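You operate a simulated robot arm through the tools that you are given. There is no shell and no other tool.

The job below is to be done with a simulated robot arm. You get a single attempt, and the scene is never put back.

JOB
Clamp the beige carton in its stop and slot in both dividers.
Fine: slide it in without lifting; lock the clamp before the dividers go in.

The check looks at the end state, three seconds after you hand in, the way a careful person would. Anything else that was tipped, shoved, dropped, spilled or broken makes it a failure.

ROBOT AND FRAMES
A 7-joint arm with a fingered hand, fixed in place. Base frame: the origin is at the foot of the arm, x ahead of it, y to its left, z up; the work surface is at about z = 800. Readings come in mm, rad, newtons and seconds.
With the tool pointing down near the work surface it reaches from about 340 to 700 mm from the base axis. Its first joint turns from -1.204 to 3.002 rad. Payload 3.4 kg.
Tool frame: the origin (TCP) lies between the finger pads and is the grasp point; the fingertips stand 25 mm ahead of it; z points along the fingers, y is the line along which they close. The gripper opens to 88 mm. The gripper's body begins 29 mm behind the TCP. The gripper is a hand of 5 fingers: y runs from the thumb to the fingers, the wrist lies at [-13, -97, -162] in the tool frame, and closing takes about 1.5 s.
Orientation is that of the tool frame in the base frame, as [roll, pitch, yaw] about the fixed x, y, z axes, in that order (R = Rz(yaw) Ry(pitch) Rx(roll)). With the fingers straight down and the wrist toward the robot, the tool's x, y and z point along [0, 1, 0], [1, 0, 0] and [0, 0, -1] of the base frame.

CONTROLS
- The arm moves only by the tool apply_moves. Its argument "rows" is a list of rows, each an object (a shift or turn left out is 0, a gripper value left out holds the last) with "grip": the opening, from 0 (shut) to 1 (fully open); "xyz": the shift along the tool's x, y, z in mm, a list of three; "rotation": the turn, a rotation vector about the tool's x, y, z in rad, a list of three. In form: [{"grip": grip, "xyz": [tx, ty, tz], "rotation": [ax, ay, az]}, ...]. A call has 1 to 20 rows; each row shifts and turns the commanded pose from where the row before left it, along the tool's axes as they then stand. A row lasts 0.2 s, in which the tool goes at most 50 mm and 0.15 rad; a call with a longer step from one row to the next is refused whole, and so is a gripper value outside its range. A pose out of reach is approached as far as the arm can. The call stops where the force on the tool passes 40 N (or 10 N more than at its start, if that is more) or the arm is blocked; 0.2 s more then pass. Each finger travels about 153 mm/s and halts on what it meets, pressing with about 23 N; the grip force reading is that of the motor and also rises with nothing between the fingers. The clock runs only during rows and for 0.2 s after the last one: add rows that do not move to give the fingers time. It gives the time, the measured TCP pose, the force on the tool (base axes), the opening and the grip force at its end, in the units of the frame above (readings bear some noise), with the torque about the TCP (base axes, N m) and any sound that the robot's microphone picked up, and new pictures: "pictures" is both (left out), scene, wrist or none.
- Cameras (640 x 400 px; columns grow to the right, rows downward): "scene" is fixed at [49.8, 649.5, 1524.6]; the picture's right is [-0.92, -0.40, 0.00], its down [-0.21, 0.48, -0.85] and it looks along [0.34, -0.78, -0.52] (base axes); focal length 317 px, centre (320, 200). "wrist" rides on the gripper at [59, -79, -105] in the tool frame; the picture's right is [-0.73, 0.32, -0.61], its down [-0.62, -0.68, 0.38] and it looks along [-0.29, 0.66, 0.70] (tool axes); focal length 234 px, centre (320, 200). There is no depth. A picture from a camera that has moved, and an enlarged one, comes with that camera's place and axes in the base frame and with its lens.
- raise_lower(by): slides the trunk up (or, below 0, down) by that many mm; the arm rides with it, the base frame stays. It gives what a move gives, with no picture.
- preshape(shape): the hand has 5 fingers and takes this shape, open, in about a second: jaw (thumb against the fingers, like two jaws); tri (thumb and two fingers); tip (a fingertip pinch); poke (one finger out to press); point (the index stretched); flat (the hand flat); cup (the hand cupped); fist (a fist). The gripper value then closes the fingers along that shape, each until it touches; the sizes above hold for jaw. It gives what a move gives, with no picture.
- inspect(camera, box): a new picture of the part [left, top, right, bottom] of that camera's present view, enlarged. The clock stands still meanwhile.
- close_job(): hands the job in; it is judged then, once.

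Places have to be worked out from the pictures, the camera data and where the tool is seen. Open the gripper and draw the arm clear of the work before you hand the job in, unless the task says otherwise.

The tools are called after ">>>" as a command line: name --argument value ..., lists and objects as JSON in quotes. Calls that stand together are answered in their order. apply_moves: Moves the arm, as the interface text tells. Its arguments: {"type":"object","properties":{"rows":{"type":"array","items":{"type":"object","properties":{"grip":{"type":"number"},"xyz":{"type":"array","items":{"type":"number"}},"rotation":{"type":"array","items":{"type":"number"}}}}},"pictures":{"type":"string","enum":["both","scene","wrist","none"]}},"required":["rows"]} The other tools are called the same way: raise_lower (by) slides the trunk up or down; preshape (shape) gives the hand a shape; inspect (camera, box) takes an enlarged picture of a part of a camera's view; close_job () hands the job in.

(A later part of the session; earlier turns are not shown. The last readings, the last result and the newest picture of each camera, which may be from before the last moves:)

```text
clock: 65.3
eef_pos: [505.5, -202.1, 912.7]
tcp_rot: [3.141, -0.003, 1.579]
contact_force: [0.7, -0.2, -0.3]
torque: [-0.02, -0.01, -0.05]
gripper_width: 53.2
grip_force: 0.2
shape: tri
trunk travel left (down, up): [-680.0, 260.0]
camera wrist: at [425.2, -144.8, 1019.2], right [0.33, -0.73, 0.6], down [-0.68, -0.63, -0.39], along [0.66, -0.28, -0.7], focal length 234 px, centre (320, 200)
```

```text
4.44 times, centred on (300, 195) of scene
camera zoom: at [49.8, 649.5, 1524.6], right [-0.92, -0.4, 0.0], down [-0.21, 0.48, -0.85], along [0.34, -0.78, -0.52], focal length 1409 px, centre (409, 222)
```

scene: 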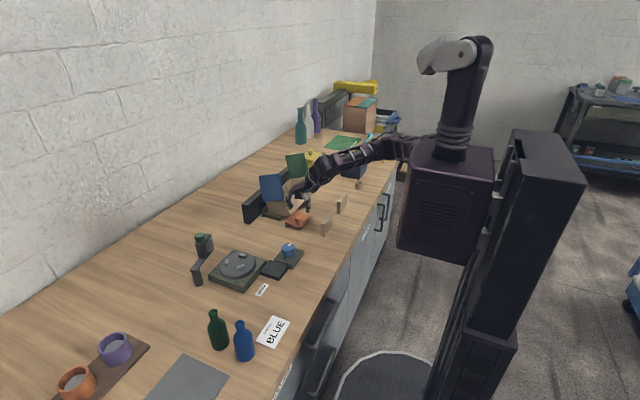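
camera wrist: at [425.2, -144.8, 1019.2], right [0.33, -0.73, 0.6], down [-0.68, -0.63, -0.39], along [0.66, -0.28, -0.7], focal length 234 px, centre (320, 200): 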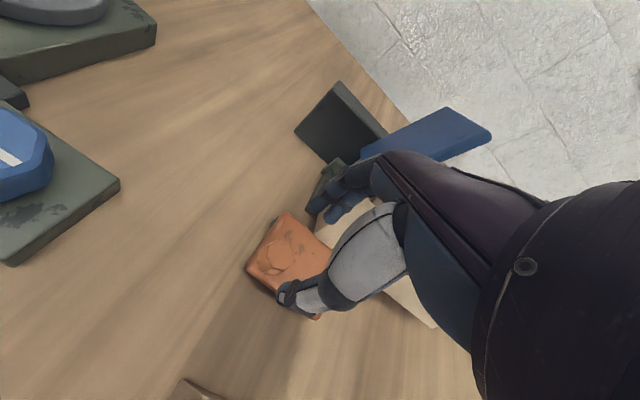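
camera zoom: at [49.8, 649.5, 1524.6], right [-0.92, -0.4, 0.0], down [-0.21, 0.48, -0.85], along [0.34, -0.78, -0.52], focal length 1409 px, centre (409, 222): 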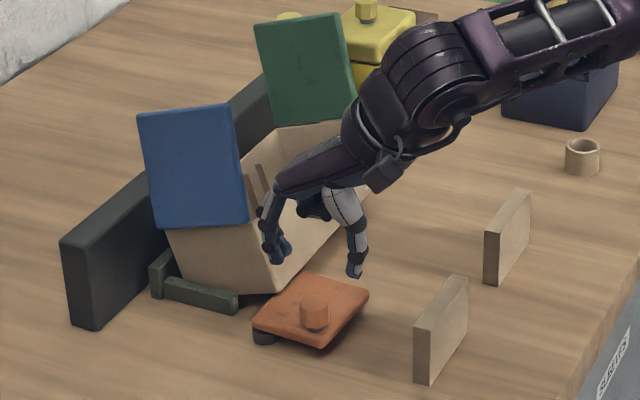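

The knob is centred under the hand at about (506,-200). I descend and close on it.

>>> apply_moves --rows '[{"grip": 0.6, "xyz": [2, 0, 24]}, {"grip": 0.6, "xyz": [0, 0, 24]}, {"grip": 0.4}, {"grip": 0.25}, {"grip": 0.15}, {"grip": 0.1}, {"grip": 0.1}, {"grip": 0.1}, {"grip": 0.1}, {"grip": 0.1}]'

>>> inspect --camera "wrist" --box '[180, 120, 420, 330]'

>>> inspect --camera "scene" --box '[250, 170, 330, 240]'

```text
clock: 67.5
eef_pos: [504.9, -199.9, 865.3]
tcp_rot: [-3.14, -0.005, 1.578]
contact_force: [2.8, 0.8, 0.8]
torque: [0.03, -0.07, 0.07]
gripper_width: 16.8
grip_force: 22.6
shape: tri
trunk travel left (down, up): [-680.0, 260.0]
camera wrist: at [425.6, -142.0, 972.0], right [0.33, -0.73, 0.6], down [-0.68, -0.63, -0.38], along [0.66, -0.28, -0.7], focal length 234 px, centre (320, 200)
```

scene: 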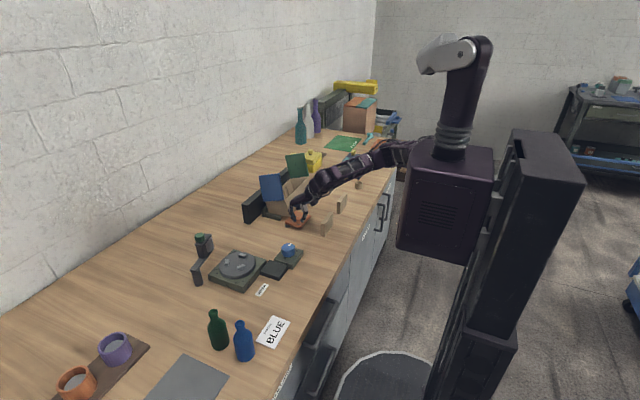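
wrist: 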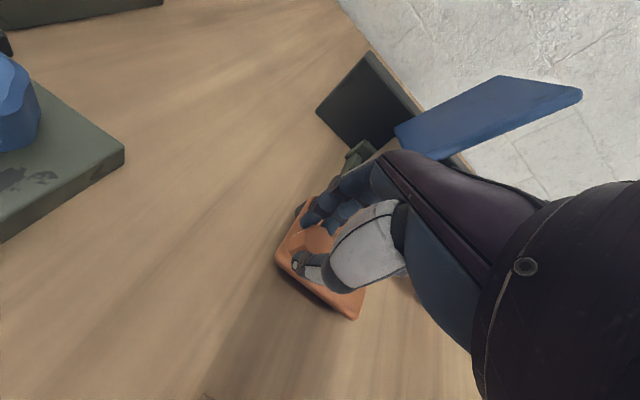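

```text
1.90 times, centred on (300, 225) of wrist
camera zoom: at [425.6, -142.0, 972.0], right [0.33, -0.73, 0.6], down [-0.68, -0.63, -0.38], along [0.66, -0.28, -0.7], focal length 446 px, centre (358, 152)
```

zoom: 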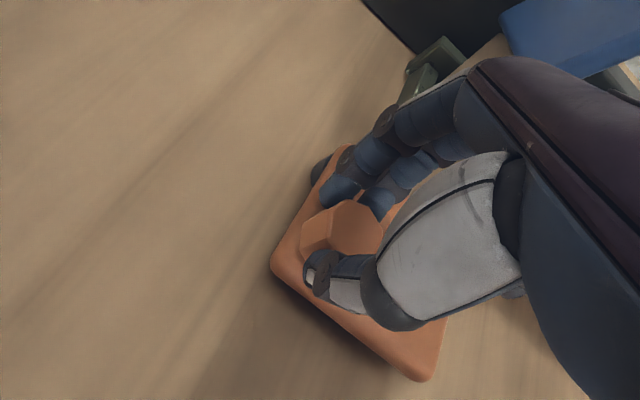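

```text
5.71 times, centred on (290, 205) of scene
camera zoom: at [49.8, 649.5, 1524.6], right [-0.92, -0.4, 0.0], down [-0.21, 0.48, -0.85], along [0.34, -0.78, -0.52], focal length 1812 px, centre (491, 171)
```

zoom: 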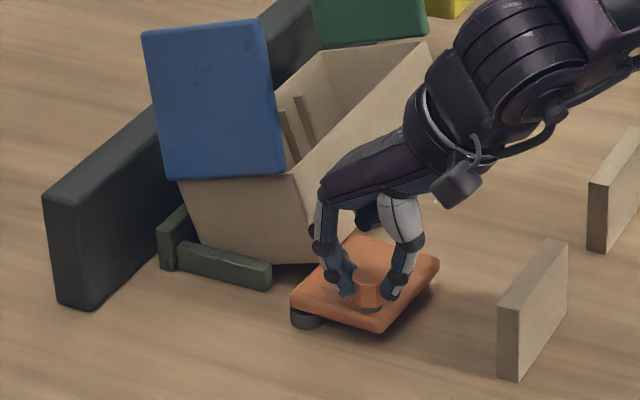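

Gripped (16.8 mm reading, as the fingertips wrap the knob). I swing the plate back clockwise in three steps to let the carton drop off it.

>>> apply_moves --rows '[{"grip": 0.1, "xyz": [6.61, 1.07, 0], "rotation": [0, 0, 0.1309]}, {"grip": 0.1, "xyz": [6.61, 1.07, 0], "rotation": [0, 0, 0.1309]}, {"grip": 0.1, "xyz": [6.61, 1.07, 0], "rotation": [0, 0, 0.1309]}, {"grip": 0.1}]' --pictures "wrist"

>>> inspect --camera "scene" --box '[250, 170, 330, 240]'

```text
clock: 68.5
eef_pos: [510.2, -180.6, 865.4]
tcp_rot: [-3.14, -0.005, 1.183]
contact_force: [2.7, -1.1, 4.8]
torque: [-0.07, -0.13, 0.01]
gripper_width: 17.0
grip_force: 22.8
shape: tri
trunk travel left (down, up): [-680.0, 260.0]
camera wrist: at [459.6, -96.7, 971.6], right [0.02, -0.8, 0.6], down [-0.87, -0.32, -0.39], along [0.5, -0.51, -0.7], focal length 234 px, centre (320, 200)
```

wrist: 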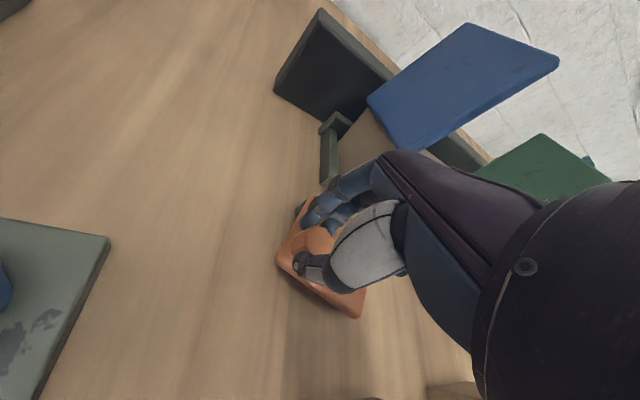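

```text
5.71 times, centred on (290, 205) of scene
camera zoom: at [49.8, 649.5, 1524.6], right [-0.92, -0.4, 0.0], down [-0.21, 0.48, -0.85], along [0.34, -0.78, -0.52], focal length 1812 px, centre (491, 171)
```

zoom: 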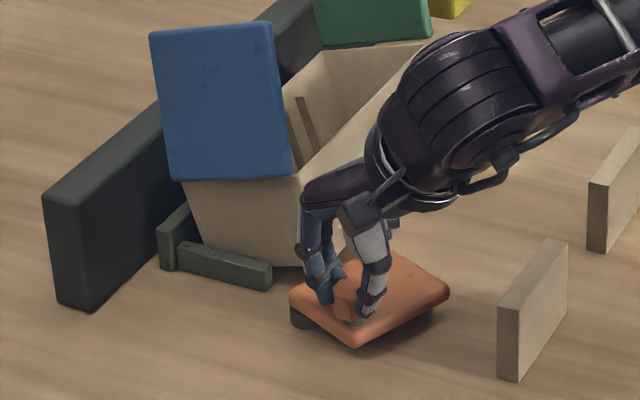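

The plate is out from under it but the carton still leans, so something else supports it. I enlarge the near end and the stop to see what it rests on.

>>> inspect --camera "scene" --box '[265, 185, 315, 220]'

>>> inspect --camera "scene" --box '[260, 140, 340, 200]'

>>> inspect --camera "wrist" --box '[260, 0, 640, 240]'

```text
11.43 times, centred on (290, 202) of scene
camera zoom: at [49.8, 649.5, 1524.6], right [-0.92, -0.4, 0.0], down [-0.21, 0.48, -0.85], along [0.34, -0.78, -0.52], focal length 3624 px, centre (663, 171)
```

zoom: 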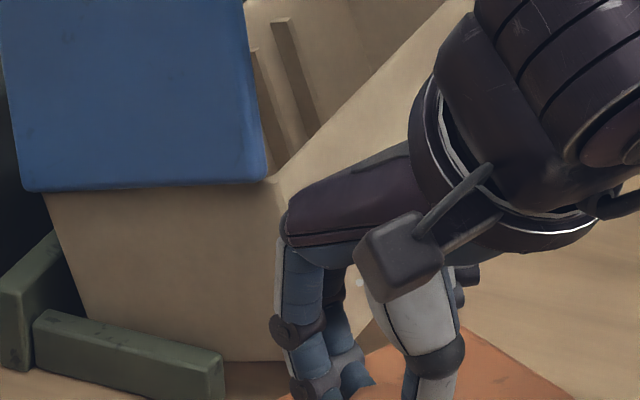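

```text
6.67 times, centred on (300, 170) of scene
camera zoom: at [49.8, 649.5, 1524.6], right [-0.92, -0.4, 0.0], down [-0.21, 0.48, -0.85], along [0.34, -0.78, -0.52], focal length 2114 px, centre (453, 400)
```

zoom: 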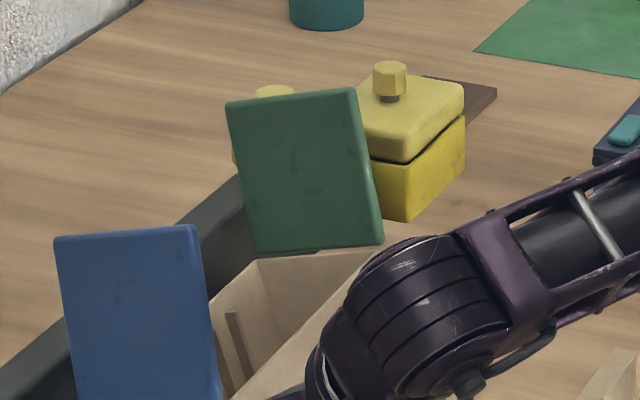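

```text
1.67 times, centred on (450, 120) of wrist
camera zoom: at [459.6, -96.7, 971.6], right [0.02, -0.8, 0.6], down [-0.87, -0.32, -0.39], along [0.5, -0.51, -0.7], focal length 390 px, centre (103, 333)
```

zoom: 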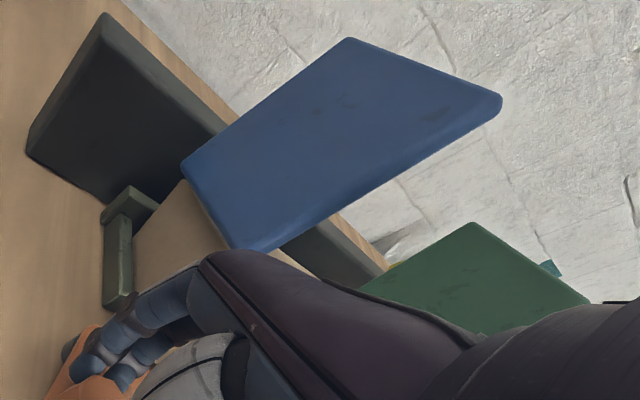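

The carton's near-bottom corner is at about (574,-233,821), still raised. I open the clamp further to rule out any support from the plate, then look again.

>>> apply_moves --rows '[{"grip": 0.1, "xyz": [6.61, 1.07, 0], "rotation": [0, 0, 0.1309]}, {"grip": 0.1, "xyz": [6.61, 1.07, 0], "rotation": [0, 0, 0.1309]}, {"grip": 0.1, "xyz": [6.61, 1.07, 0], "rotation": [0, 0, 0.1309]}, {"grip": 0.1, "xyz": [6.61, 1.07, 0], "rotation": [0, 0, 0.1309]}, {"grip": 0.1, "xyz": [6.61, 1.07, 0], "rotation": [0, 0, 0.1309]}, {"grip": 0.1}]' --pictures "wrist"

>>> inspect --camera "scene" --box '[250, 150, 350, 230]'

>>> inspect --camera "scene" --box '[265, 190, 315, 225]'

```text
clock: 69.9
eef_pos: [534.0, -156.4, 865.8]
tcp_rot: [-3.138, -0.002, 0.53]
contact_force: [0.6, -1.1, 3.6]
torque: [-0.11, -0.09, 0.03]
gripper_width: 17.4
grip_force: 22.8
shape: tri
trunk travel left (down, up): [-680.0, 260.0]
camera wrist: at [544.9, -60.1, 971.7], right [-0.46, -0.65, 0.6], down [-0.88, 0.28, -0.38], along [0.08, -0.71, -0.7], focal length 234 px, centre (320, 200)
```

wrist: 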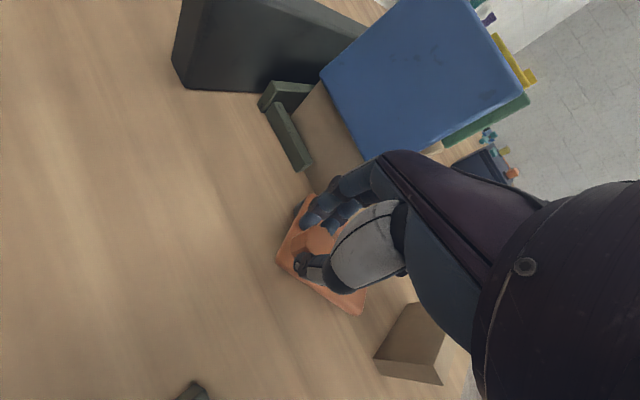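

```text
5.00 times, centred on (300, 190) of scene
camera zoom: at [49.8, 649.5, 1524.6], right [-0.92, -0.4, 0.0], down [-0.21, 0.48, -0.85], along [0.34, -0.78, -0.52], focal length 1585 px, centre (420, 250)
```

zoom: 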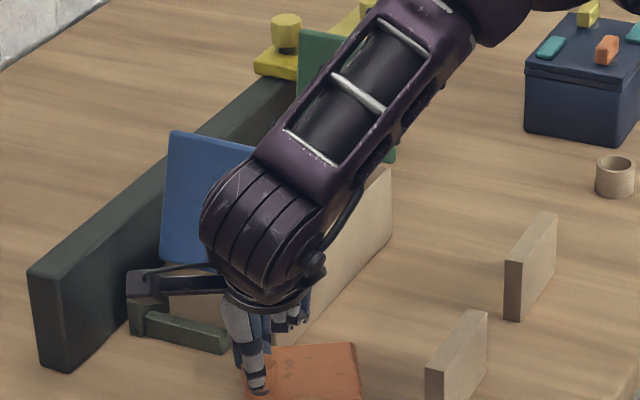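

```text
11.43 times, centred on (290, 208) of scene
camera zoom: at [49.8, 649.5, 1524.6], right [-0.92, -0.4, 0.0], down [-0.21, 0.48, -0.85], along [0.34, -0.78, -0.52], focal length 3624 px, centre (663, 114)
```

zoom: 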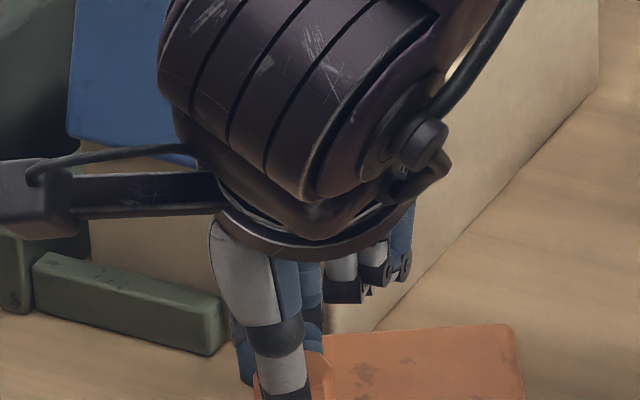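

The carton has now dropped flat, but it had slid back: its near face is at x≈550, about 26 mm short of the seat. I release the knob, rise, turn to home yaw and back away, then I'll push it in low again.

>>> apply_moves --rows '[{"grip": 0.3}, {"grip": 0.6}, {"grip": 0.6}, {"grip": 0.6, "xyz": [0, 0, -30]}, {"grip": 0.6, "xyz": [0, 0, -40]}, {"grip": 0.6, "rotation": [0, 0, -0.1487]}, {"grip": 0.6, "rotation": [0, 0, -0.1487]}, {"grip": 0.6, "rotation": [0, 0, -0.1487]}, {"grip": 0.6, "rotation": [0, 0, -0.1487]}, {"grip": 0.6, "rotation": [0, 0, -0.1487]}, {"grip": 0.6, "rotation": [0, 0, -0.1487]}, {"grip": 0.6, "rotation": [0, 0, -0.1487]}, {"grip": 0.6, "xyz": [0, -40, -20]}, {"grip": 0.6, "xyz": [0, -40, -20]}, {"grip": 0.6}]'

>>> inspect --camera "scene" --box '[250, 150, 350, 230]'

>>> inspect --camera "wrist" --box '[180, 60, 420, 260]'

```text
clock: 73.1
eef_pos: [454.3, -157.4, 974.3]
tcp_rot: [-3.14, -0.003, 1.573]
contact_force: [0.2, 0.3, 0.7]
torque: [0.03, -0.02, -0.02]
gripper_width: 52.6
grip_force: 0.0
shape: tri
trunk travel left (down, up): [-680.0, 260.0]
camera wrist: at [375.0, -99.7, 1081.3], right [0.32, -0.73, 0.6], down [-0.68, -0.62, -0.38], along [0.66, -0.29, -0.7], focal length 234 px, centre (320, 200)
```

scene: 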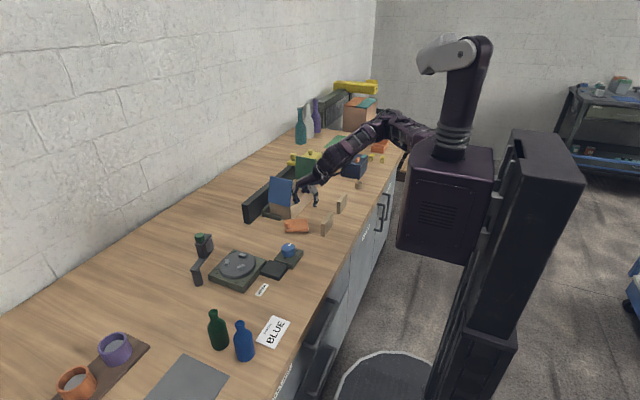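
wrist: 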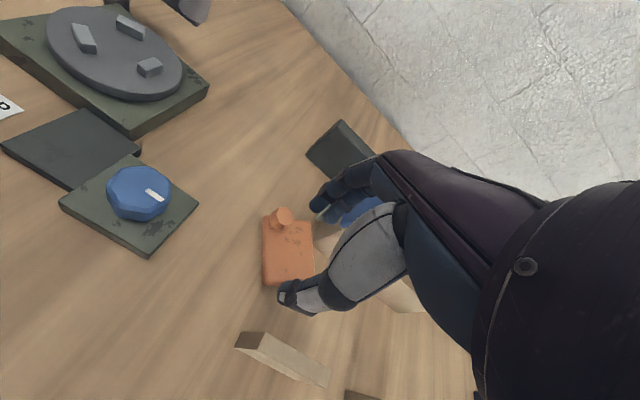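

```text
5.00 times, centred on (300, 190) of scene
camera zoom: at [49.8, 649.5, 1524.6], right [-0.92, -0.4, 0.0], down [-0.21, 0.48, -0.85], along [0.34, -0.78, -0.52], focal length 1585 px, centre (420, 250)
```

zoom: 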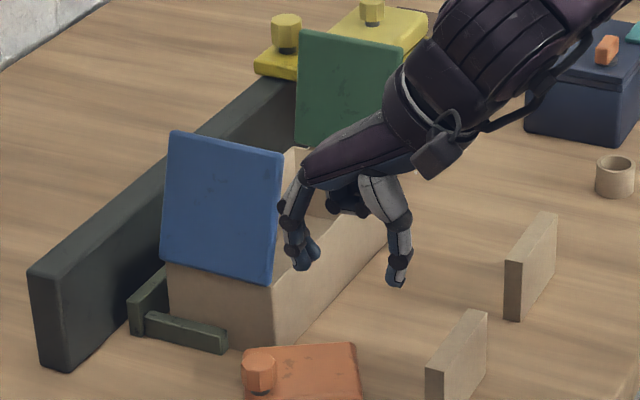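

```text
2.00 times, centred on (300, 160) of wrist
camera zoom: at [375.0, -99.7, 1081.3], right [0.32, -0.73, 0.6], down [-0.68, -0.62, -0.38], along [0.66, -0.29, -0.7], focal length 468 px, centre (360, 280)
```

zoom: 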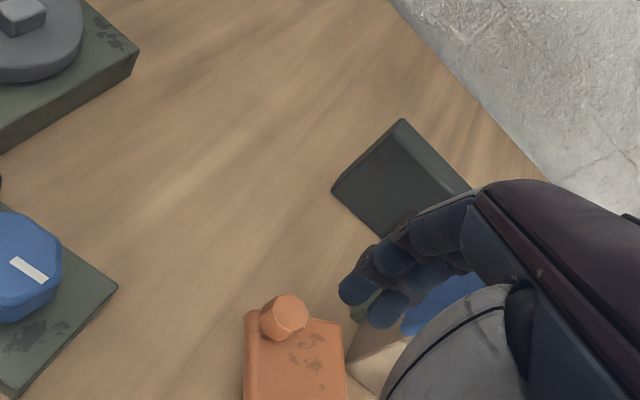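

The carton is flat again between the arm tips. I rise, bring the trunk back down 80 mm and return the hand to the jaw shape for the low push.

>>> apply_moves --rows '[{"grip": 1, "xyz": [0, 0, -30]}, {"grip": 1, "xyz": [0, 0, -30]}, {}]' --pictures "none"

>>> raise_lower --by -80

>>> preshape --shape "jaw"

>>> inspect --camera "scene" --box '[250, 150, 350, 240]'

```text
clock: 73.9
eef_pos: [454.5, -158.3, 1036.2]
tcp_rot: [-3.141, -0.004, 1.571]
contact_force: [0.5, 0.2, 0.7]
torque: [-0.03, -0.01, 0.04]
gripper_width: 88.3
grip_force: 0.0
shape: tri
trunk travel left (down, up): [-680.0, 260.0]
```

```text
clock: 75.0
eef_pos: [454.0, -157.0, 956.0]
tcp_rot: [3.14, -0.002, 1.571]
contact_force: [0.5, 0.6, 0.3]
torque: [0.01, 0.02, -0.01]
gripper_width: 88.0
grip_force: 0.1
shape: tri
trunk travel left (down, up): [-600.0, 340.0]
```

```text
clock: 75.9
eef_pos: [454.3, -157.4, 956.3]
tcp_rot: [-3.141, -0.004, 1.57]
contact_force: [-0.4, -0.5, -0.3]
torque: [-0.01, 0.0, -0.03]
gripper_width: 88.0
grip_force: 0.0
shape: jaw
trunk travel left (down, up): [-600.0, 340.0]
```

```text
4.44 times, centred on (300, 195) of scene
camera zoom: at [49.8, 649.5, 1524.6], right [-0.92, -0.4, 0.0], down [-0.21, 0.48, -0.85], along [0.34, -0.78, -0.52], focal length 1409 px, centre (409, 222)
```

zoom: 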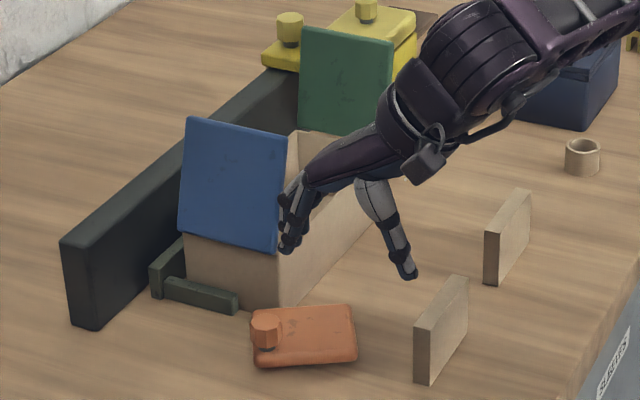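

Home orientation, jaw shape, everything clear. I move to y≈-325 (centre of the gap between the dividers), tilt the fingertips forward and lower to z≈832 behind the carton.

>>> apply_moves --rows '[{"grip": 1, "xyz": [-42, 0, 0]}, {"grip": 1, "xyz": [-42, 0, 0]}, {"grip": 1, "xyz": [-42, 0, 0]}, {"grip": 1, "xyz": [-42, -1, 0]}, {"grip": 1, "rotation": [-0.15, 0, 0]}, {"grip": 1, "xyz": [0, -6, 39.5]}, {"grip": 1, "xyz": [0, -6, 39.5]}, {"grip": 1, "xyz": [0, -6, 39.5]}, {"grip": 1}]'

>>> inspect --camera "scene" --box '[250, 150, 370, 240]'

```text
clock: 77.9
eef_pos: [451.7, -322.0, 835.2]
tcp_rot: [2.991, -0.004, 1.571]
contact_force: [-0.2, 0.7, 0.4]
torque: [-0.01, 0.02, -0.04]
gripper_width: 88.0
grip_force: 0.1
shape: jaw
trunk travel left (down, up): [-600.0, 340.0]
camera wrist: at [358.0, -265.3, 928.5], right [0.23, -0.73, 0.65], down [-0.62, -0.62, -0.48], along [0.75, -0.29, -0.59], focal length 234 px, centre (320, 200)
```

scene: 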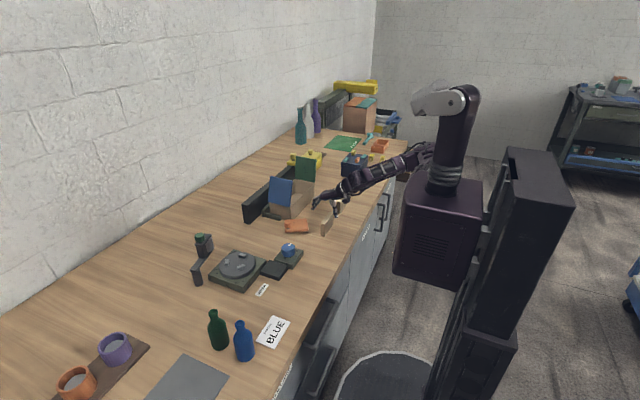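
wrist: 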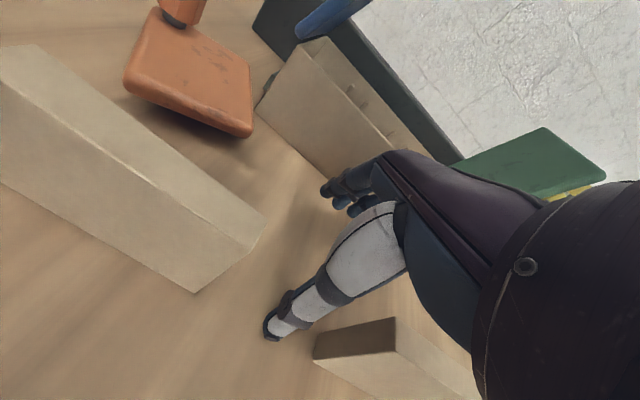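

```text
4.44 times, centred on (310, 195) of scene
camera zoom: at [49.8, 649.5, 1524.6], right [-0.92, -0.4, 0.0], down [-0.21, 0.48, -0.85], along [0.34, -0.78, -0.52], focal length 1409 px, centre (364, 222)
```

zoom: 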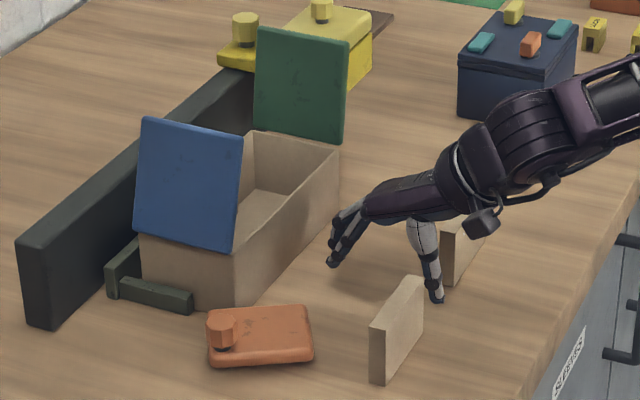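

The carton lies flat. I push forward low in steps toward the seat position (TCP x≈517 as before).

>>> apply_moves --rows '[{"grip": 1, "xyz": [0, 5.93, 0.9]}, {"grip": 1, "xyz": [0, 5.93, 0.9]}, {"grip": 1, "xyz": [0, 5.93, 0.9]}, {"grip": 1, "xyz": [0, 5.93, 0.9]}, {"grip": 1, "xyz": [0, 5.93, 0.9]}, {"grip": 1, "xyz": [0, 5.93, 0.9]}, {"grip": 1, "xyz": [0, 4.94, 0.75]}, {"grip": 1, "xyz": [0, 4.94, 0.75]}, {"grip": 1, "xyz": [0, 3.95, 0.6]}, {"grip": 1, "xyz": [0, 3.95, 0.6]}, {"grip": 1}]' --pictures "wrist"

>>> inspect --camera "scene" --box '[250, 150, 350, 230]'

```text
clock: 80.3
eef_pos: [508.1, -324.7, 835.4]
tcp_rot: [2.994, -0.002, 1.57]
contact_force: [-0.9, 0.1, -1.2]
torque: [0.04, 0.0, -0.07]
gripper_width: 87.8
grip_force: 0.1
shape: jaw
trunk travel left (down, up): [-600.0, 340.0]
camera wrist: at [412.8, -266.2, 928.7], right [0.23, -0.73, 0.65], down [-0.62, -0.62, -0.48], along [0.75, -0.29, -0.59], focal length 234 px, centre (320, 200)
```

wrist: 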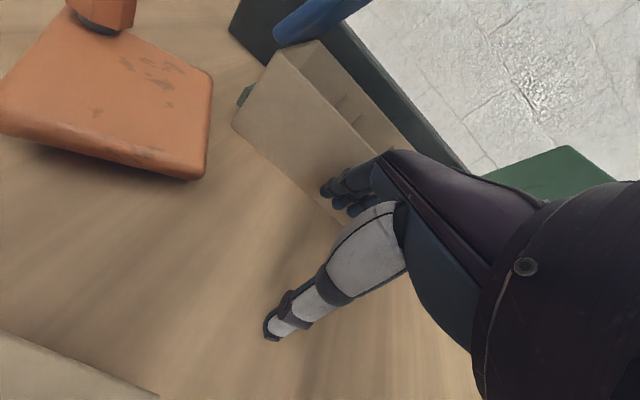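

```text
5.00 times, centred on (300, 190) of scene
camera zoom: at [49.8, 649.5, 1524.6], right [-0.92, -0.4, 0.0], down [-0.21, 0.48, -0.85], along [0.34, -0.78, -0.52], focal length 1585 px, centre (420, 250)
```

zoom: 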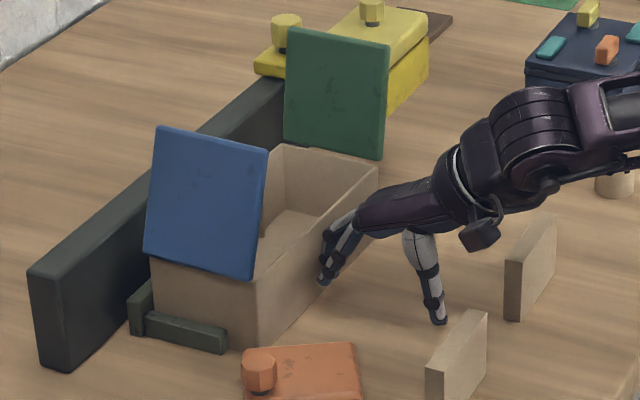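

The carton is moving with the push (TCP 508). The blue flap now leans inward, which I'll deal with later. I keep pushing in small steps until it seats.

>>> apply_moves --rows '[{"grip": 1, "xyz": [0, 2.97, 0.45]}, {"grip": 1, "xyz": [0, 2.97, 0.45]}, {"grip": 1, "xyz": [0, 1.98, 0.3]}, {"grip": 1, "xyz": [0, 1.98, 0.3]}, {"grip": 1}]' --pictures "none"

>>> inspect --camera "scene" --box '[250, 150, 350, 230]'

```text
clock: 81.5
eef_pos: [515.6, -324.2, 837.9]
tcp_rot: [2.991, -0.004, 1.571]
contact_force: [-7.8, 0.4, 2.1]
torque: [-0.03, -0.16, -0.08]
gripper_width: 85.9
grip_force: 0.1
shape: jaw
trunk travel left (down, up): [-600.0, 340.0]
```

```text
5.00 times, centred on (300, 190) of scene
camera zoom: at [49.8, 649.5, 1524.6], right [-0.92, -0.4, 0.0], down [-0.21, 0.48, -0.85], along [0.34, -0.78, -0.52], focal length 1585 px, centre (420, 250)
```

zoom: 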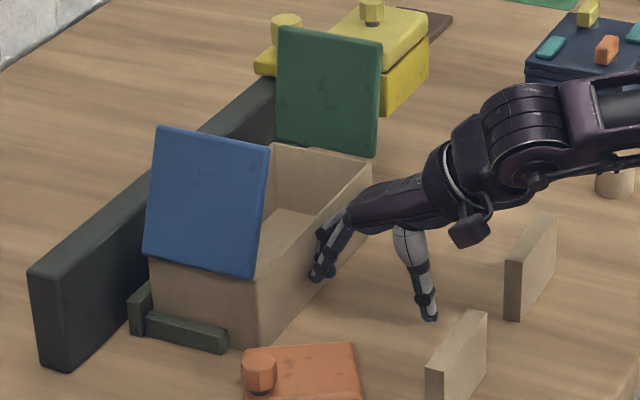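

Force is 8 N and the carton is nearly against the bar. Two more 2 mm steps to seat it.

>>> apply_moves --rows '[{"grip": 1, "xyz": [0, 1.98, 0.3]}, {"grip": 1, "xyz": [0, 1.98, 0.3]}, {"grip": 1}]' --pictures "none"

>>> inspect --camera "scene" --box '[258, 190, 318, 230]'

>>> inspect --camera "wrist" --box '[160, 0, 480, 260]'

```text
clock: 82.3
eef_pos: [517.9, -325.1, 835.5]
tcp_rot: [2.991, -0.004, 1.572]
contact_force: [-14.2, 1.8, 3.5]
torque: [0.0, -0.11, -0.1]
gripper_width: 84.0
grip_force: 0.1
shape: jaw
trunk travel left (down, up): [-600.0, 340.0]
```

```text
10.00 times, centred on (288, 210) of scene
camera zoom: at [49.8, 649.5, 1524.6], right [-0.92, -0.4, 0.0], down [-0.21, 0.48, -0.85], along [0.34, -0.78, -0.52], focal length 3171 px, centre (640, 100)
```

zoom: 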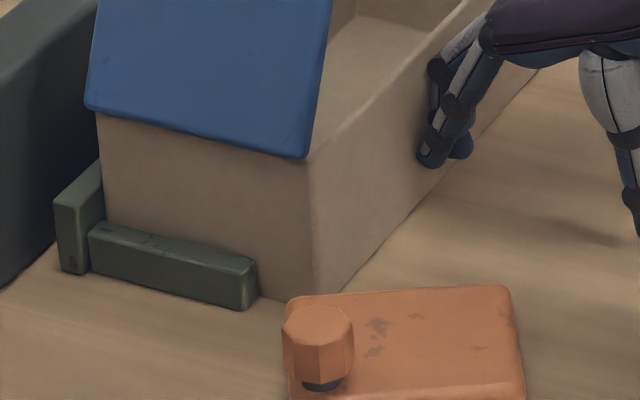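

```text
1.54 times, centred on (320, 130) of wrist
camera zoom: at [423.6, -266.1, 929.8], right [0.23, -0.73, 0.65], down [-0.62, -0.62, -0.48], along [0.75, -0.29, -0.59], focal length 360 px, centre (320, 308)
```

zoom: 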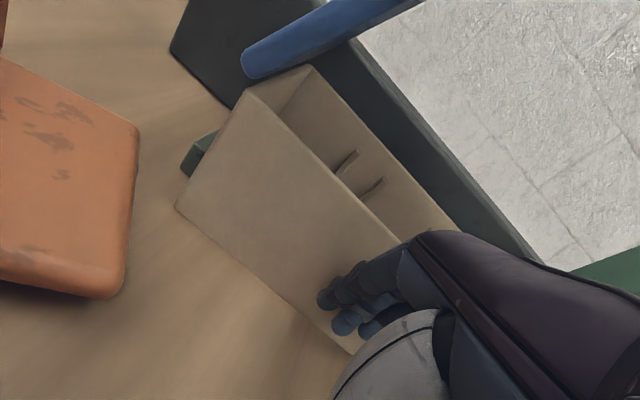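

The carton is seated again (same TCP reading and 14 N as the first time) and flat. I retreat, rise and switch to the tri shape to swing the clamp closed.

>>> apply_moves --rows '[{"grip": 1, "xyz": [0, -14.8, -2.2]}, {"grip": 1, "xyz": [0, -14.8, -2.2]}, {"grip": 1, "xyz": [0, -14.8, -2.2]}, {"grip": 1, "xyz": [0, 5.96, -39.5]}, {"grip": 1, "xyz": [0, 5.96, -39.5]}, {"grip": 1, "xyz": [0, 5.96, -39.5]}, {"grip": 1, "rotation": [0.15, 0, 0]}, {"grip": 1}]'

>>> preshape --shape "tri"

>>> inspect --camera "wrist" --box '[60, 0, 400, 260]'

>>> inspect --camera "scene" --box '[250, 150, 350, 240]'

```text
clock: 84.1
eef_pos: [476.7, -326.7, 955.8]
tcp_rot: [-3.139, -0.002, 1.569]
contact_force: [-0.6, 0.1, 0.6]
torque: [0.02, 0.01, 0.0]
gripper_width: 87.9
grip_force: 0.0
shape: jaw
trunk travel left (down, up): [-600.0, 340.0]
camera wrist: at [396.2, -267.5, 1062.2], right [0.32, -0.73, 0.6], down [-0.68, -0.62, -0.38], along [0.66, -0.29, -0.7], focal length 234 px, centre (320, 200)
```

scene: 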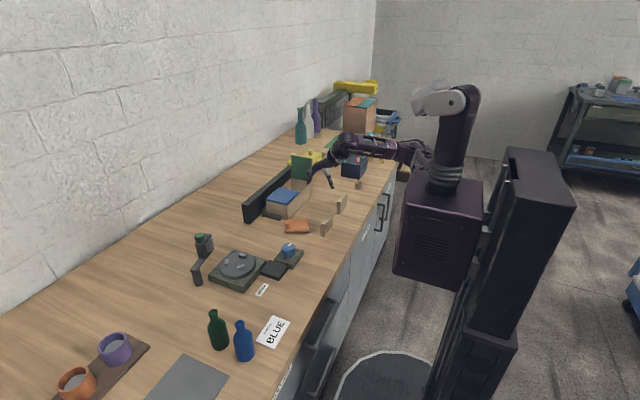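
wrist: 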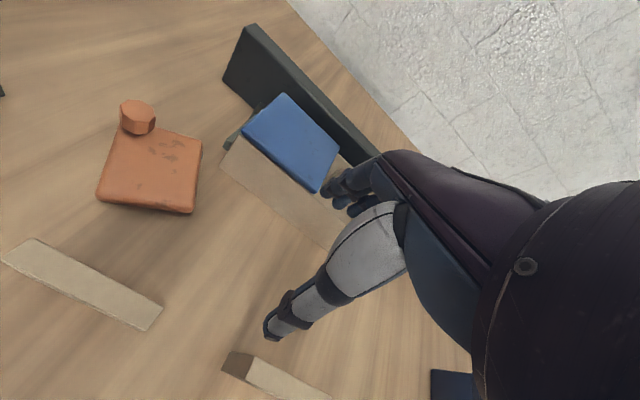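

```text
clock: 85.0
eef_pos: [478.0, -326.1, 954.9]
tcp_rot: [3.141, -0.003, 1.57]
contact_force: [0.2, -0.3, 0.4]
torque: [-0.02, -0.01, -0.02]
gripper_width: 88.0
grip_force: 0.1
shape: tri
trunk travel left (down, up): [-600.0, 340.0]
```

```text
1.54 times, centred on (230, 130) of wrist
camera zoom: at [397.0, -267.5, 1061.5], right [0.32, -0.73, 0.6], down [-0.68, -0.62, -0.39], along [0.66, -0.29, -0.7], focal length 360 px, centre (458, 308)
```

zoom: 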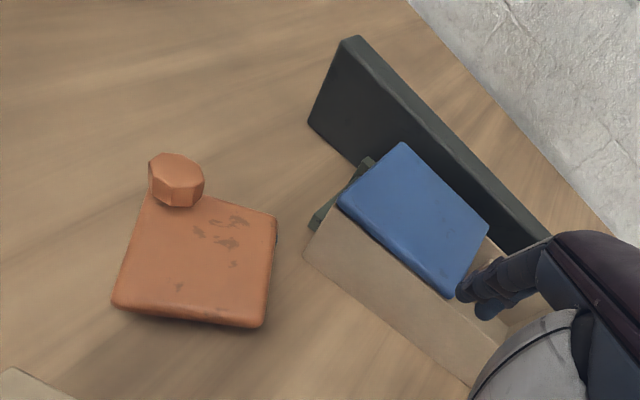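

```text
4.44 times, centred on (300, 195) of scene
camera zoom: at [49.8, 649.5, 1524.6], right [-0.92, -0.4, 0.0], down [-0.21, 0.48, -0.85], along [0.34, -0.78, -0.52], focal length 1409 px, centre (409, 222)
```

zoom: 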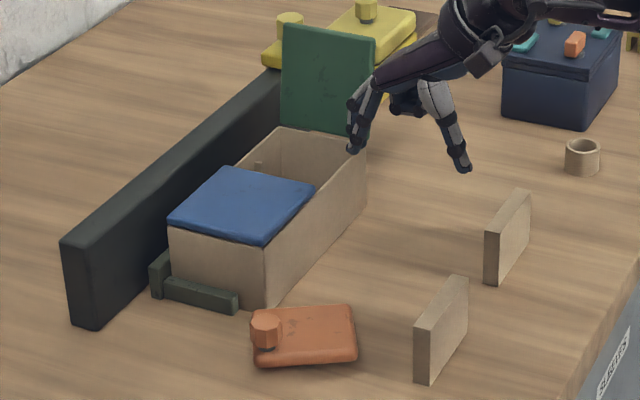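

The carton is seated, but the blue flap has now fallen shut over slot one; I'll reopen it after reclamping. The clamp knob is at about (534,-158), so I go there and turn to its grip yaw.

>>> apply_moves --rows '[{"grip": 1, "xyz": [42, 0, 0]}, {"grip": 1, "xyz": [42, 0, 0]}, {"grip": 1, "xyz": [42, 0, 0]}, {"grip": 1, "xyz": [42, 0, 0]}, {"grip": 0.6, "xyz": [0, 28, 0]}, {"grip": 0.6, "xyz": [0, 28, 0]}, {"grip": 0.6, "rotation": [0, 0, 0.1487]}, {"grip": 0.6, "rotation": [0, 0, 0.1487]}, {"grip": 0.6, "rotation": [0, 0, 0.1487]}, {"grip": 0.6, "rotation": [0, 0, 0.1487]}, {"grip": 0.6, "rotation": [0, 0, 0.1487]}, {"grip": 0.6, "rotation": [0, 0, 0.1487]}, {"grip": 0.6, "rotation": [0, 0, 0.1487]}, {"grip": 0.6}]'

>>> inspect --camera "wrist" --box '[140, 100, 420, 330]'

```text
clock: 88.0
eef_pos: [532.3, -158.3, 956.0]
tcp_rot: [-3.138, -0.002, 0.527]
contact_force: [-0.4, -0.6, 0.2]
torque: [-0.01, -0.01, -0.01]
gripper_width: 53.3
grip_force: 0.0
shape: tri
trunk travel left (down, up): [-600.0, 340.0]
camera wrist: at [542.8, -60.5, 1062.4], right [-0.46, -0.65, 0.6], down [-0.88, 0.28, -0.38], along [0.08, -0.71, -0.7], focal length 234 px, centre (320, 200)
```

scene: 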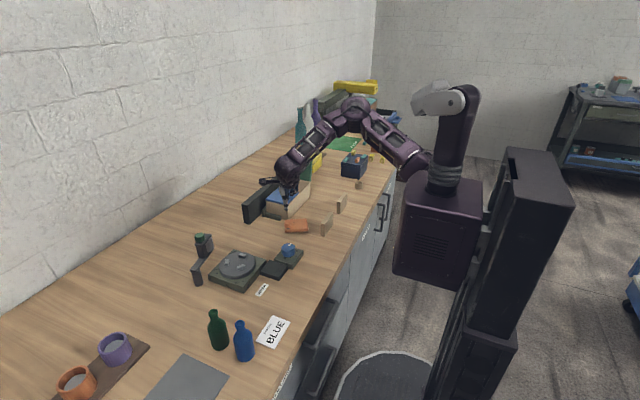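
wrist: 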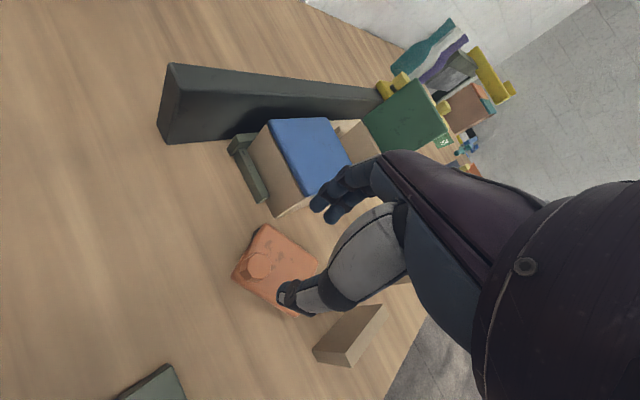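

```text
1.74 times, centred on (280, 215) of wrist
camera zoom: at [542.8, -60.5, 1062.4], right [-0.46, -0.65, 0.6], down [-0.88, 0.28, -0.38], along [0.08, -0.71, -0.7], focal length 407 px, centre (390, 174)
```

zoom: 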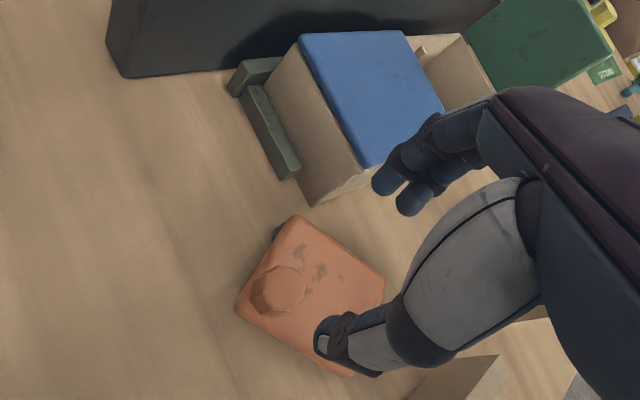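

The knob is right below at (533,-159). I descend and grip it.

>>> apply_moves --rows '[{"grip": 0.6, "xyz": [0, 0, 30]}, {"grip": 0.6, "xyz": [0, 0, 30]}, {"grip": 0.6, "xyz": [0, 0, 30]}, {"grip": 0.4}, {"grip": 0.25}, {"grip": 0.15}, {"grip": 0.1}, {"grip": 0.1}, {"grip": 0.1}, {"grip": 0.1}, {"grip": 0.1}]' --pictures "none"

>>> inspect --camera "wrist" --box '[180, 120, 420, 330]'

```text
clock: 90.4
eef_pos: [532.5, -157.3, 864.4]
tcp_rot: [-3.138, -0.001, 0.531]
contact_force: [3.4, -4.3, -0.7]
torque: [-0.17, -0.11, 0.03]
gripper_width: 17.4
grip_force: 22.8
shape: tri
trunk travel left (down, up): [-600.0, 340.0]
```

```text
1.90 times, centred on (300, 225) of wrist
camera zoom: at [542.5, -60.1, 969.8], right [-0.46, -0.65, 0.61], down [-0.88, 0.27, -0.38], along [0.08, -0.71, -0.7], focal length 446 px, centre (358, 152)
```

zoom: 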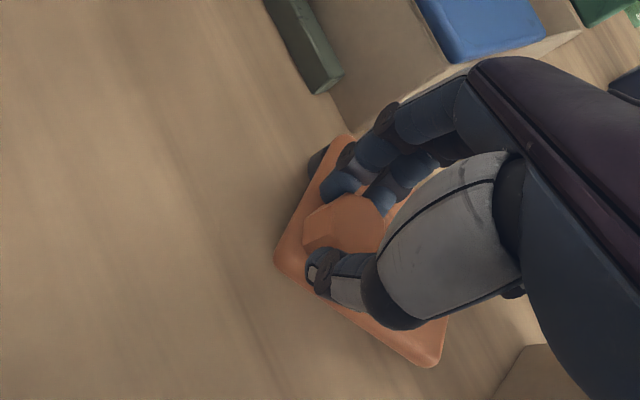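

Gripped. I swing the plate counter-clockwise seven steps back toward the carton face.

>>> apply_moves --rows '[{"grip": 0.1, "xyz": [-6.8, 0.2, 0], "rotation": [0, 0, -0.1309]}, {"grip": 0.1, "xyz": [-6.8, 0.2, 0], "rotation": [0, 0, -0.1309]}, {"grip": 0.1, "xyz": [-6.8, 0.2, 0], "rotation": [0, 0, -0.1309]}, {"grip": 0.1, "xyz": [-6.8, 0.2, 0], "rotation": [0, 0, -0.1309]}, {"grip": 0.1, "xyz": [-6.8, 0.2, 0], "rotation": [0, 0, -0.1309]}, {"grip": 0.1, "xyz": [-6.8, 0.2, 0], "rotation": [0, 0, -0.1309]}, {"grip": 0.1, "xyz": [-6.8, 0.2, 0], "rotation": [0, 0, -0.1309]}, {"grip": 0.1}]' --pictures "wrist"

>>> inspect --camera "scene" --box '[260, 180, 330, 235]'

```text
clock: 92.2
eef_pos: [506.7, -195.6, 865.2]
tcp_rot: [-3.139, -0.004, 1.448]
contact_force: [0.9, 0.1, -8.9]
torque: [-0.01, 0.01, -0.01]
gripper_width: 16.9
grip_force: 22.5
shape: tri
trunk travel left (down, up): [-600.0, 340.0]
camera wrist: at [434.4, -127.3, 970.7], right [0.23, -0.76, 0.6], down [-0.75, -0.53, -0.38], along [0.61, -0.37, -0.7], focal length 234 px, centre (320, 200)
```

wrist: 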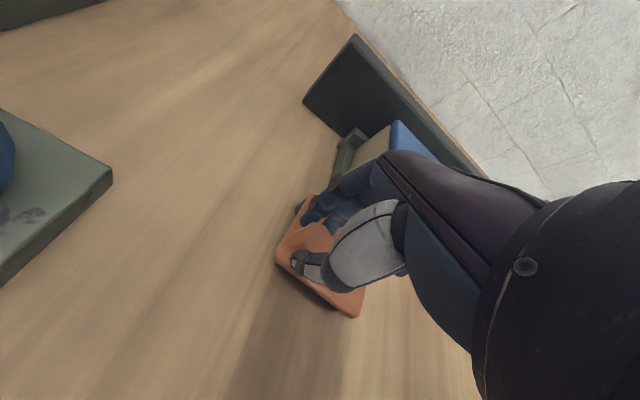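

```text
7.27 times, centred on (295, 208) of scene
camera zoom: at [49.8, 649.5, 1524.6], right [-0.92, -0.4, 0.0], down [-0.21, 0.48, -0.85], along [0.34, -0.78, -0.52], focal length 2306 px, centre (502, 146)
```

zoom: 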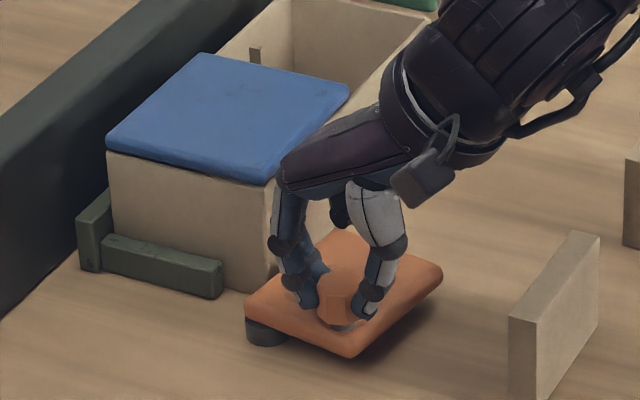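

One more step closes it against the carton; I do it in two half steps watching the force.

>>> apply_moves --rows '[{"grip": 0.1, "xyz": [-3.4, 0, 0], "rotation": [0, 0, -0.0654]}, {"grip": 0.1, "xyz": [-3.4, 0, 0], "rotation": [0, 0, -0.0654]}, {"grip": 0.1}]' --pictures "none"

>>> inspect --camera "scene" --box '[260, 180, 330, 235]'

```text
clock: 93.0
eef_pos: [505.2, -201.7, 864.8]
tcp_rot: [-3.14, -0.005, 1.58]
contact_force: [-0.8, 1.2, -9.0]
torque: [0.01, 0.03, -0.03]
gripper_width: 17.1
grip_force: 22.9
shape: tri
trunk travel left (down, up): [-600.0, 340.0]
```

```text
7.27 times, centred on (295, 208) of scene
camera zoom: at [49.8, 649.5, 1524.6], right [-0.92, -0.4, 0.0], down [-0.21, 0.48, -0.85], along [0.34, -0.78, -0.52], focal length 2306 px, centre (502, 146)
```

zoom: 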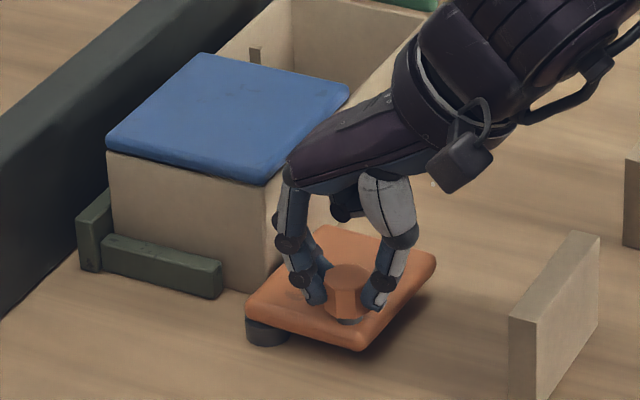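

No resistance yet, so I continue with small steps until it bears.

>>> apply_moves --rows '[{"grip": 0.1, "xyz": [-2.2, 0, 0], "rotation": [0, 0, -0.043]}, {"grip": 0.1}]' --pictures "none"

>>> apply_moves --rows '[{"grip": 0.1, "xyz": [-2.2, 0, 0], "rotation": [0, 0, -0.043]}, {"grip": 0.1}]' --pictures "none"

```text
clock: 93.6
eef_pos: [504.5, -205.4, 863.8]
tcp_rot: [-3.139, -0.004, 1.619]
contact_force: [1.0, 0.6, -6.8]
torque: [-0.05, -0.01, 0.01]
gripper_width: 16.8
grip_force: 22.7
shape: tri
trunk travel left (down, up): [-600.0, 340.0]
```

```text
clock: 94.2
eef_pos: [505.7, -204.8, 864.3]
tcp_rot: [-3.14, -0.003, 1.664]
contact_force: [1.2, 4.2, -8.3]
torque: [0.03, -0.01, 0.04]
gripper_width: 16.8
grip_force: 22.9
shape: tri
trunk travel left (down, up): [-600.0, 340.0]
```

Resistance begins (4 N). I go a little further to get a firm bearing.

>>> apply_moves --rows '[{"grip": 0.1, "xyz": [-2.2, 0, 0], "rotation": [0, 0, -0.043]}, {"grip": 0.1}]' --pictures "none"

>>> inspect --camera "scene" --box '[260, 180, 330, 235]'

>>> inspect --camera "wrist" --box '[180, 120, 420, 330]'

```text
clock: 94.8
eef_pos: [506.3, -206.2, 865.1]
tcp_rot: [-3.14, -0.004, 1.709]
contact_force: [1.1, 8.4, -8.9]
torque: [0.17, -0.03, 0.05]
gripper_width: 17.0
grip_force: 23.1
shape: tri
trunk travel left (down, up): [-600.0, 340.0]
```

```text
7.27 times, centred on (295, 208) of scene
camera zoom: at [49.8, 649.5, 1524.6], right [-0.92, -0.4, 0.0], down [-0.21, 0.48, -0.85], along [0.34, -0.78, -0.52], focal length 2306 px, centre (502, 146)
```

zoom: 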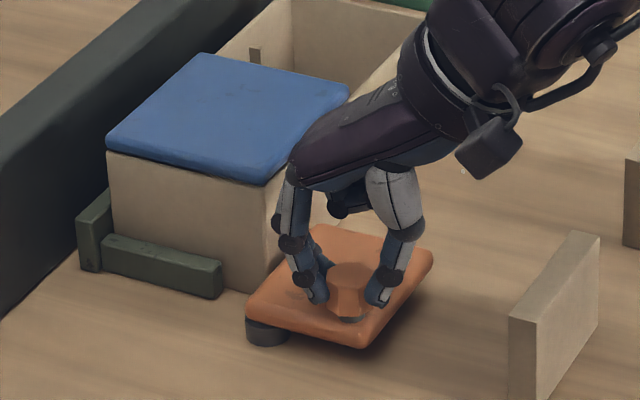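

```text
1.90 times, centred on (300, 225) of wrist
camera zoom: at [418.8, -158.8, 970.9], right [0.42, -0.68, 0.6], down [-0.59, -0.71, -0.38], along [0.69, -0.2, -0.7], focal length 446 px, centre (358, 152)
```

zoom: 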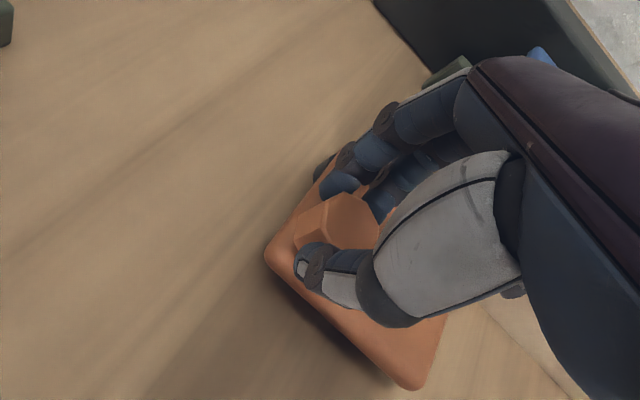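

The clamp bears at about 8 N. I relieve the preload slightly, open the fingers and lift off so the plate isn't kicked back.

>>> apply_moves --rows '[{"grip": 0.1, "xyz": [1.5, 0, 0]}, {"grip": 0.2}, {"grip": 0.4}, {"grip": 0.6}, {"grip": 0.6}, {"grip": 0.6, "xyz": [0, 0, -20]}, {"grip": 0.6, "xyz": [0, 0, -40]}, {"grip": 0.6, "xyz": [0, 0, -40]}, {"grip": 0.6, "rotation": [0, 0, 0.138]}, {"grip": 0.6, "xyz": [-40, -20, 0]}, {"grip": 0.6, "xyz": [-40, -20, 0]}, {"grip": 0.6}]'

>>> inspect --camera "wrist" --box '[100, 60, 380, 260]'

>>> inspect --camera "scene" --box '[250, 150, 350, 240]'

```text
clock: 97.4
eef_pos: [465.5, -285.7, 963.3]
tcp_rot: [-3.139, -0.003, 1.568]
contact_force: [0.7, -0.6, 0.1]
torque: [-0.01, 0.03, 0.0]
gripper_width: 52.5
grip_force: 0.0
shape: tri
trunk travel left (down, up): [-600.0, 340.0]
camera wrist: at [386.0, -226.2, 1070.5], right [0.32, -0.73, 0.6], down [-0.68, -0.62, -0.38], along [0.66, -0.29, -0.7], focal length 234 px, centre (320, 200)
```

scene: 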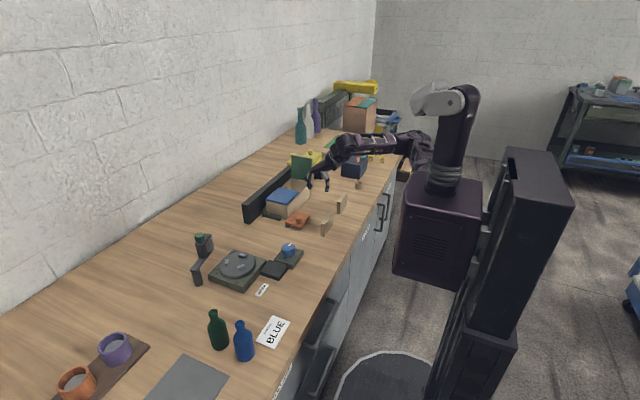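
wrist: 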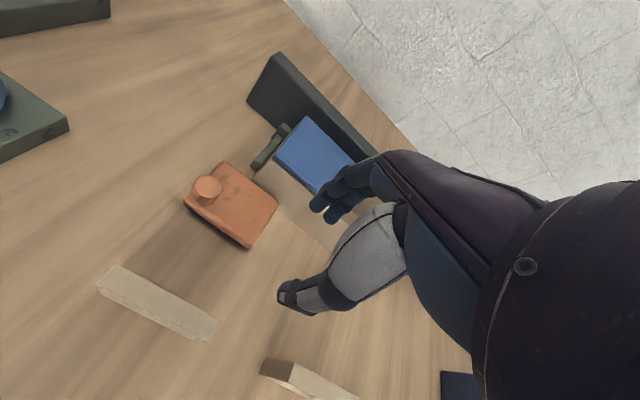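

```text
2.00 times, centred on (240, 160) of wrist
camera zoom: at [386.0, -226.2, 1070.5], right [0.32, -0.73, 0.6], down [-0.68, -0.62, -0.38], along [0.66, -0.29, -0.7], focal length 468 px, centre (480, 280)
```

zoom: 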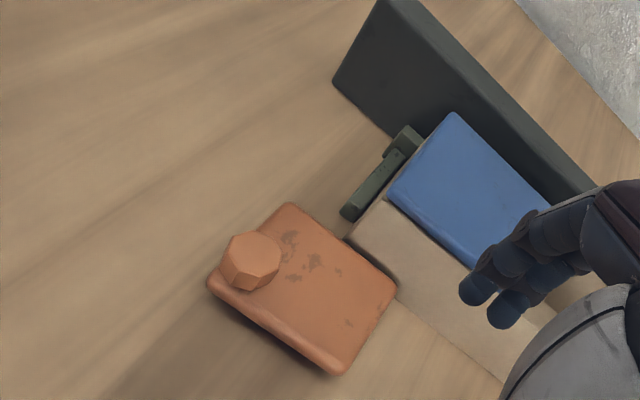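

```text
4.44 times, centred on (300, 195) of scene
camera zoom: at [49.8, 649.5, 1524.6], right [-0.92, -0.4, 0.0], down [-0.21, 0.48, -0.85], along [0.34, -0.78, -0.52], focal length 1409 px, centre (409, 222)
```

zoom: 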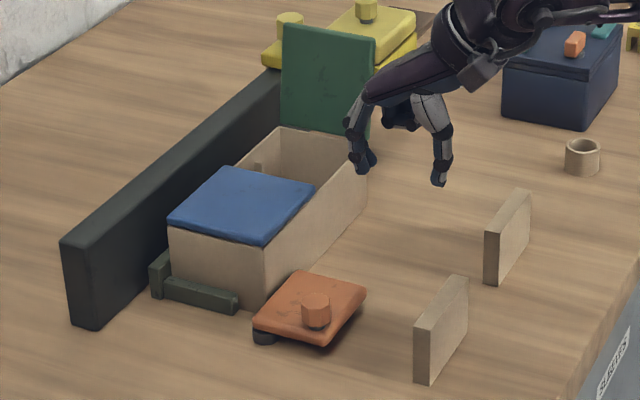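

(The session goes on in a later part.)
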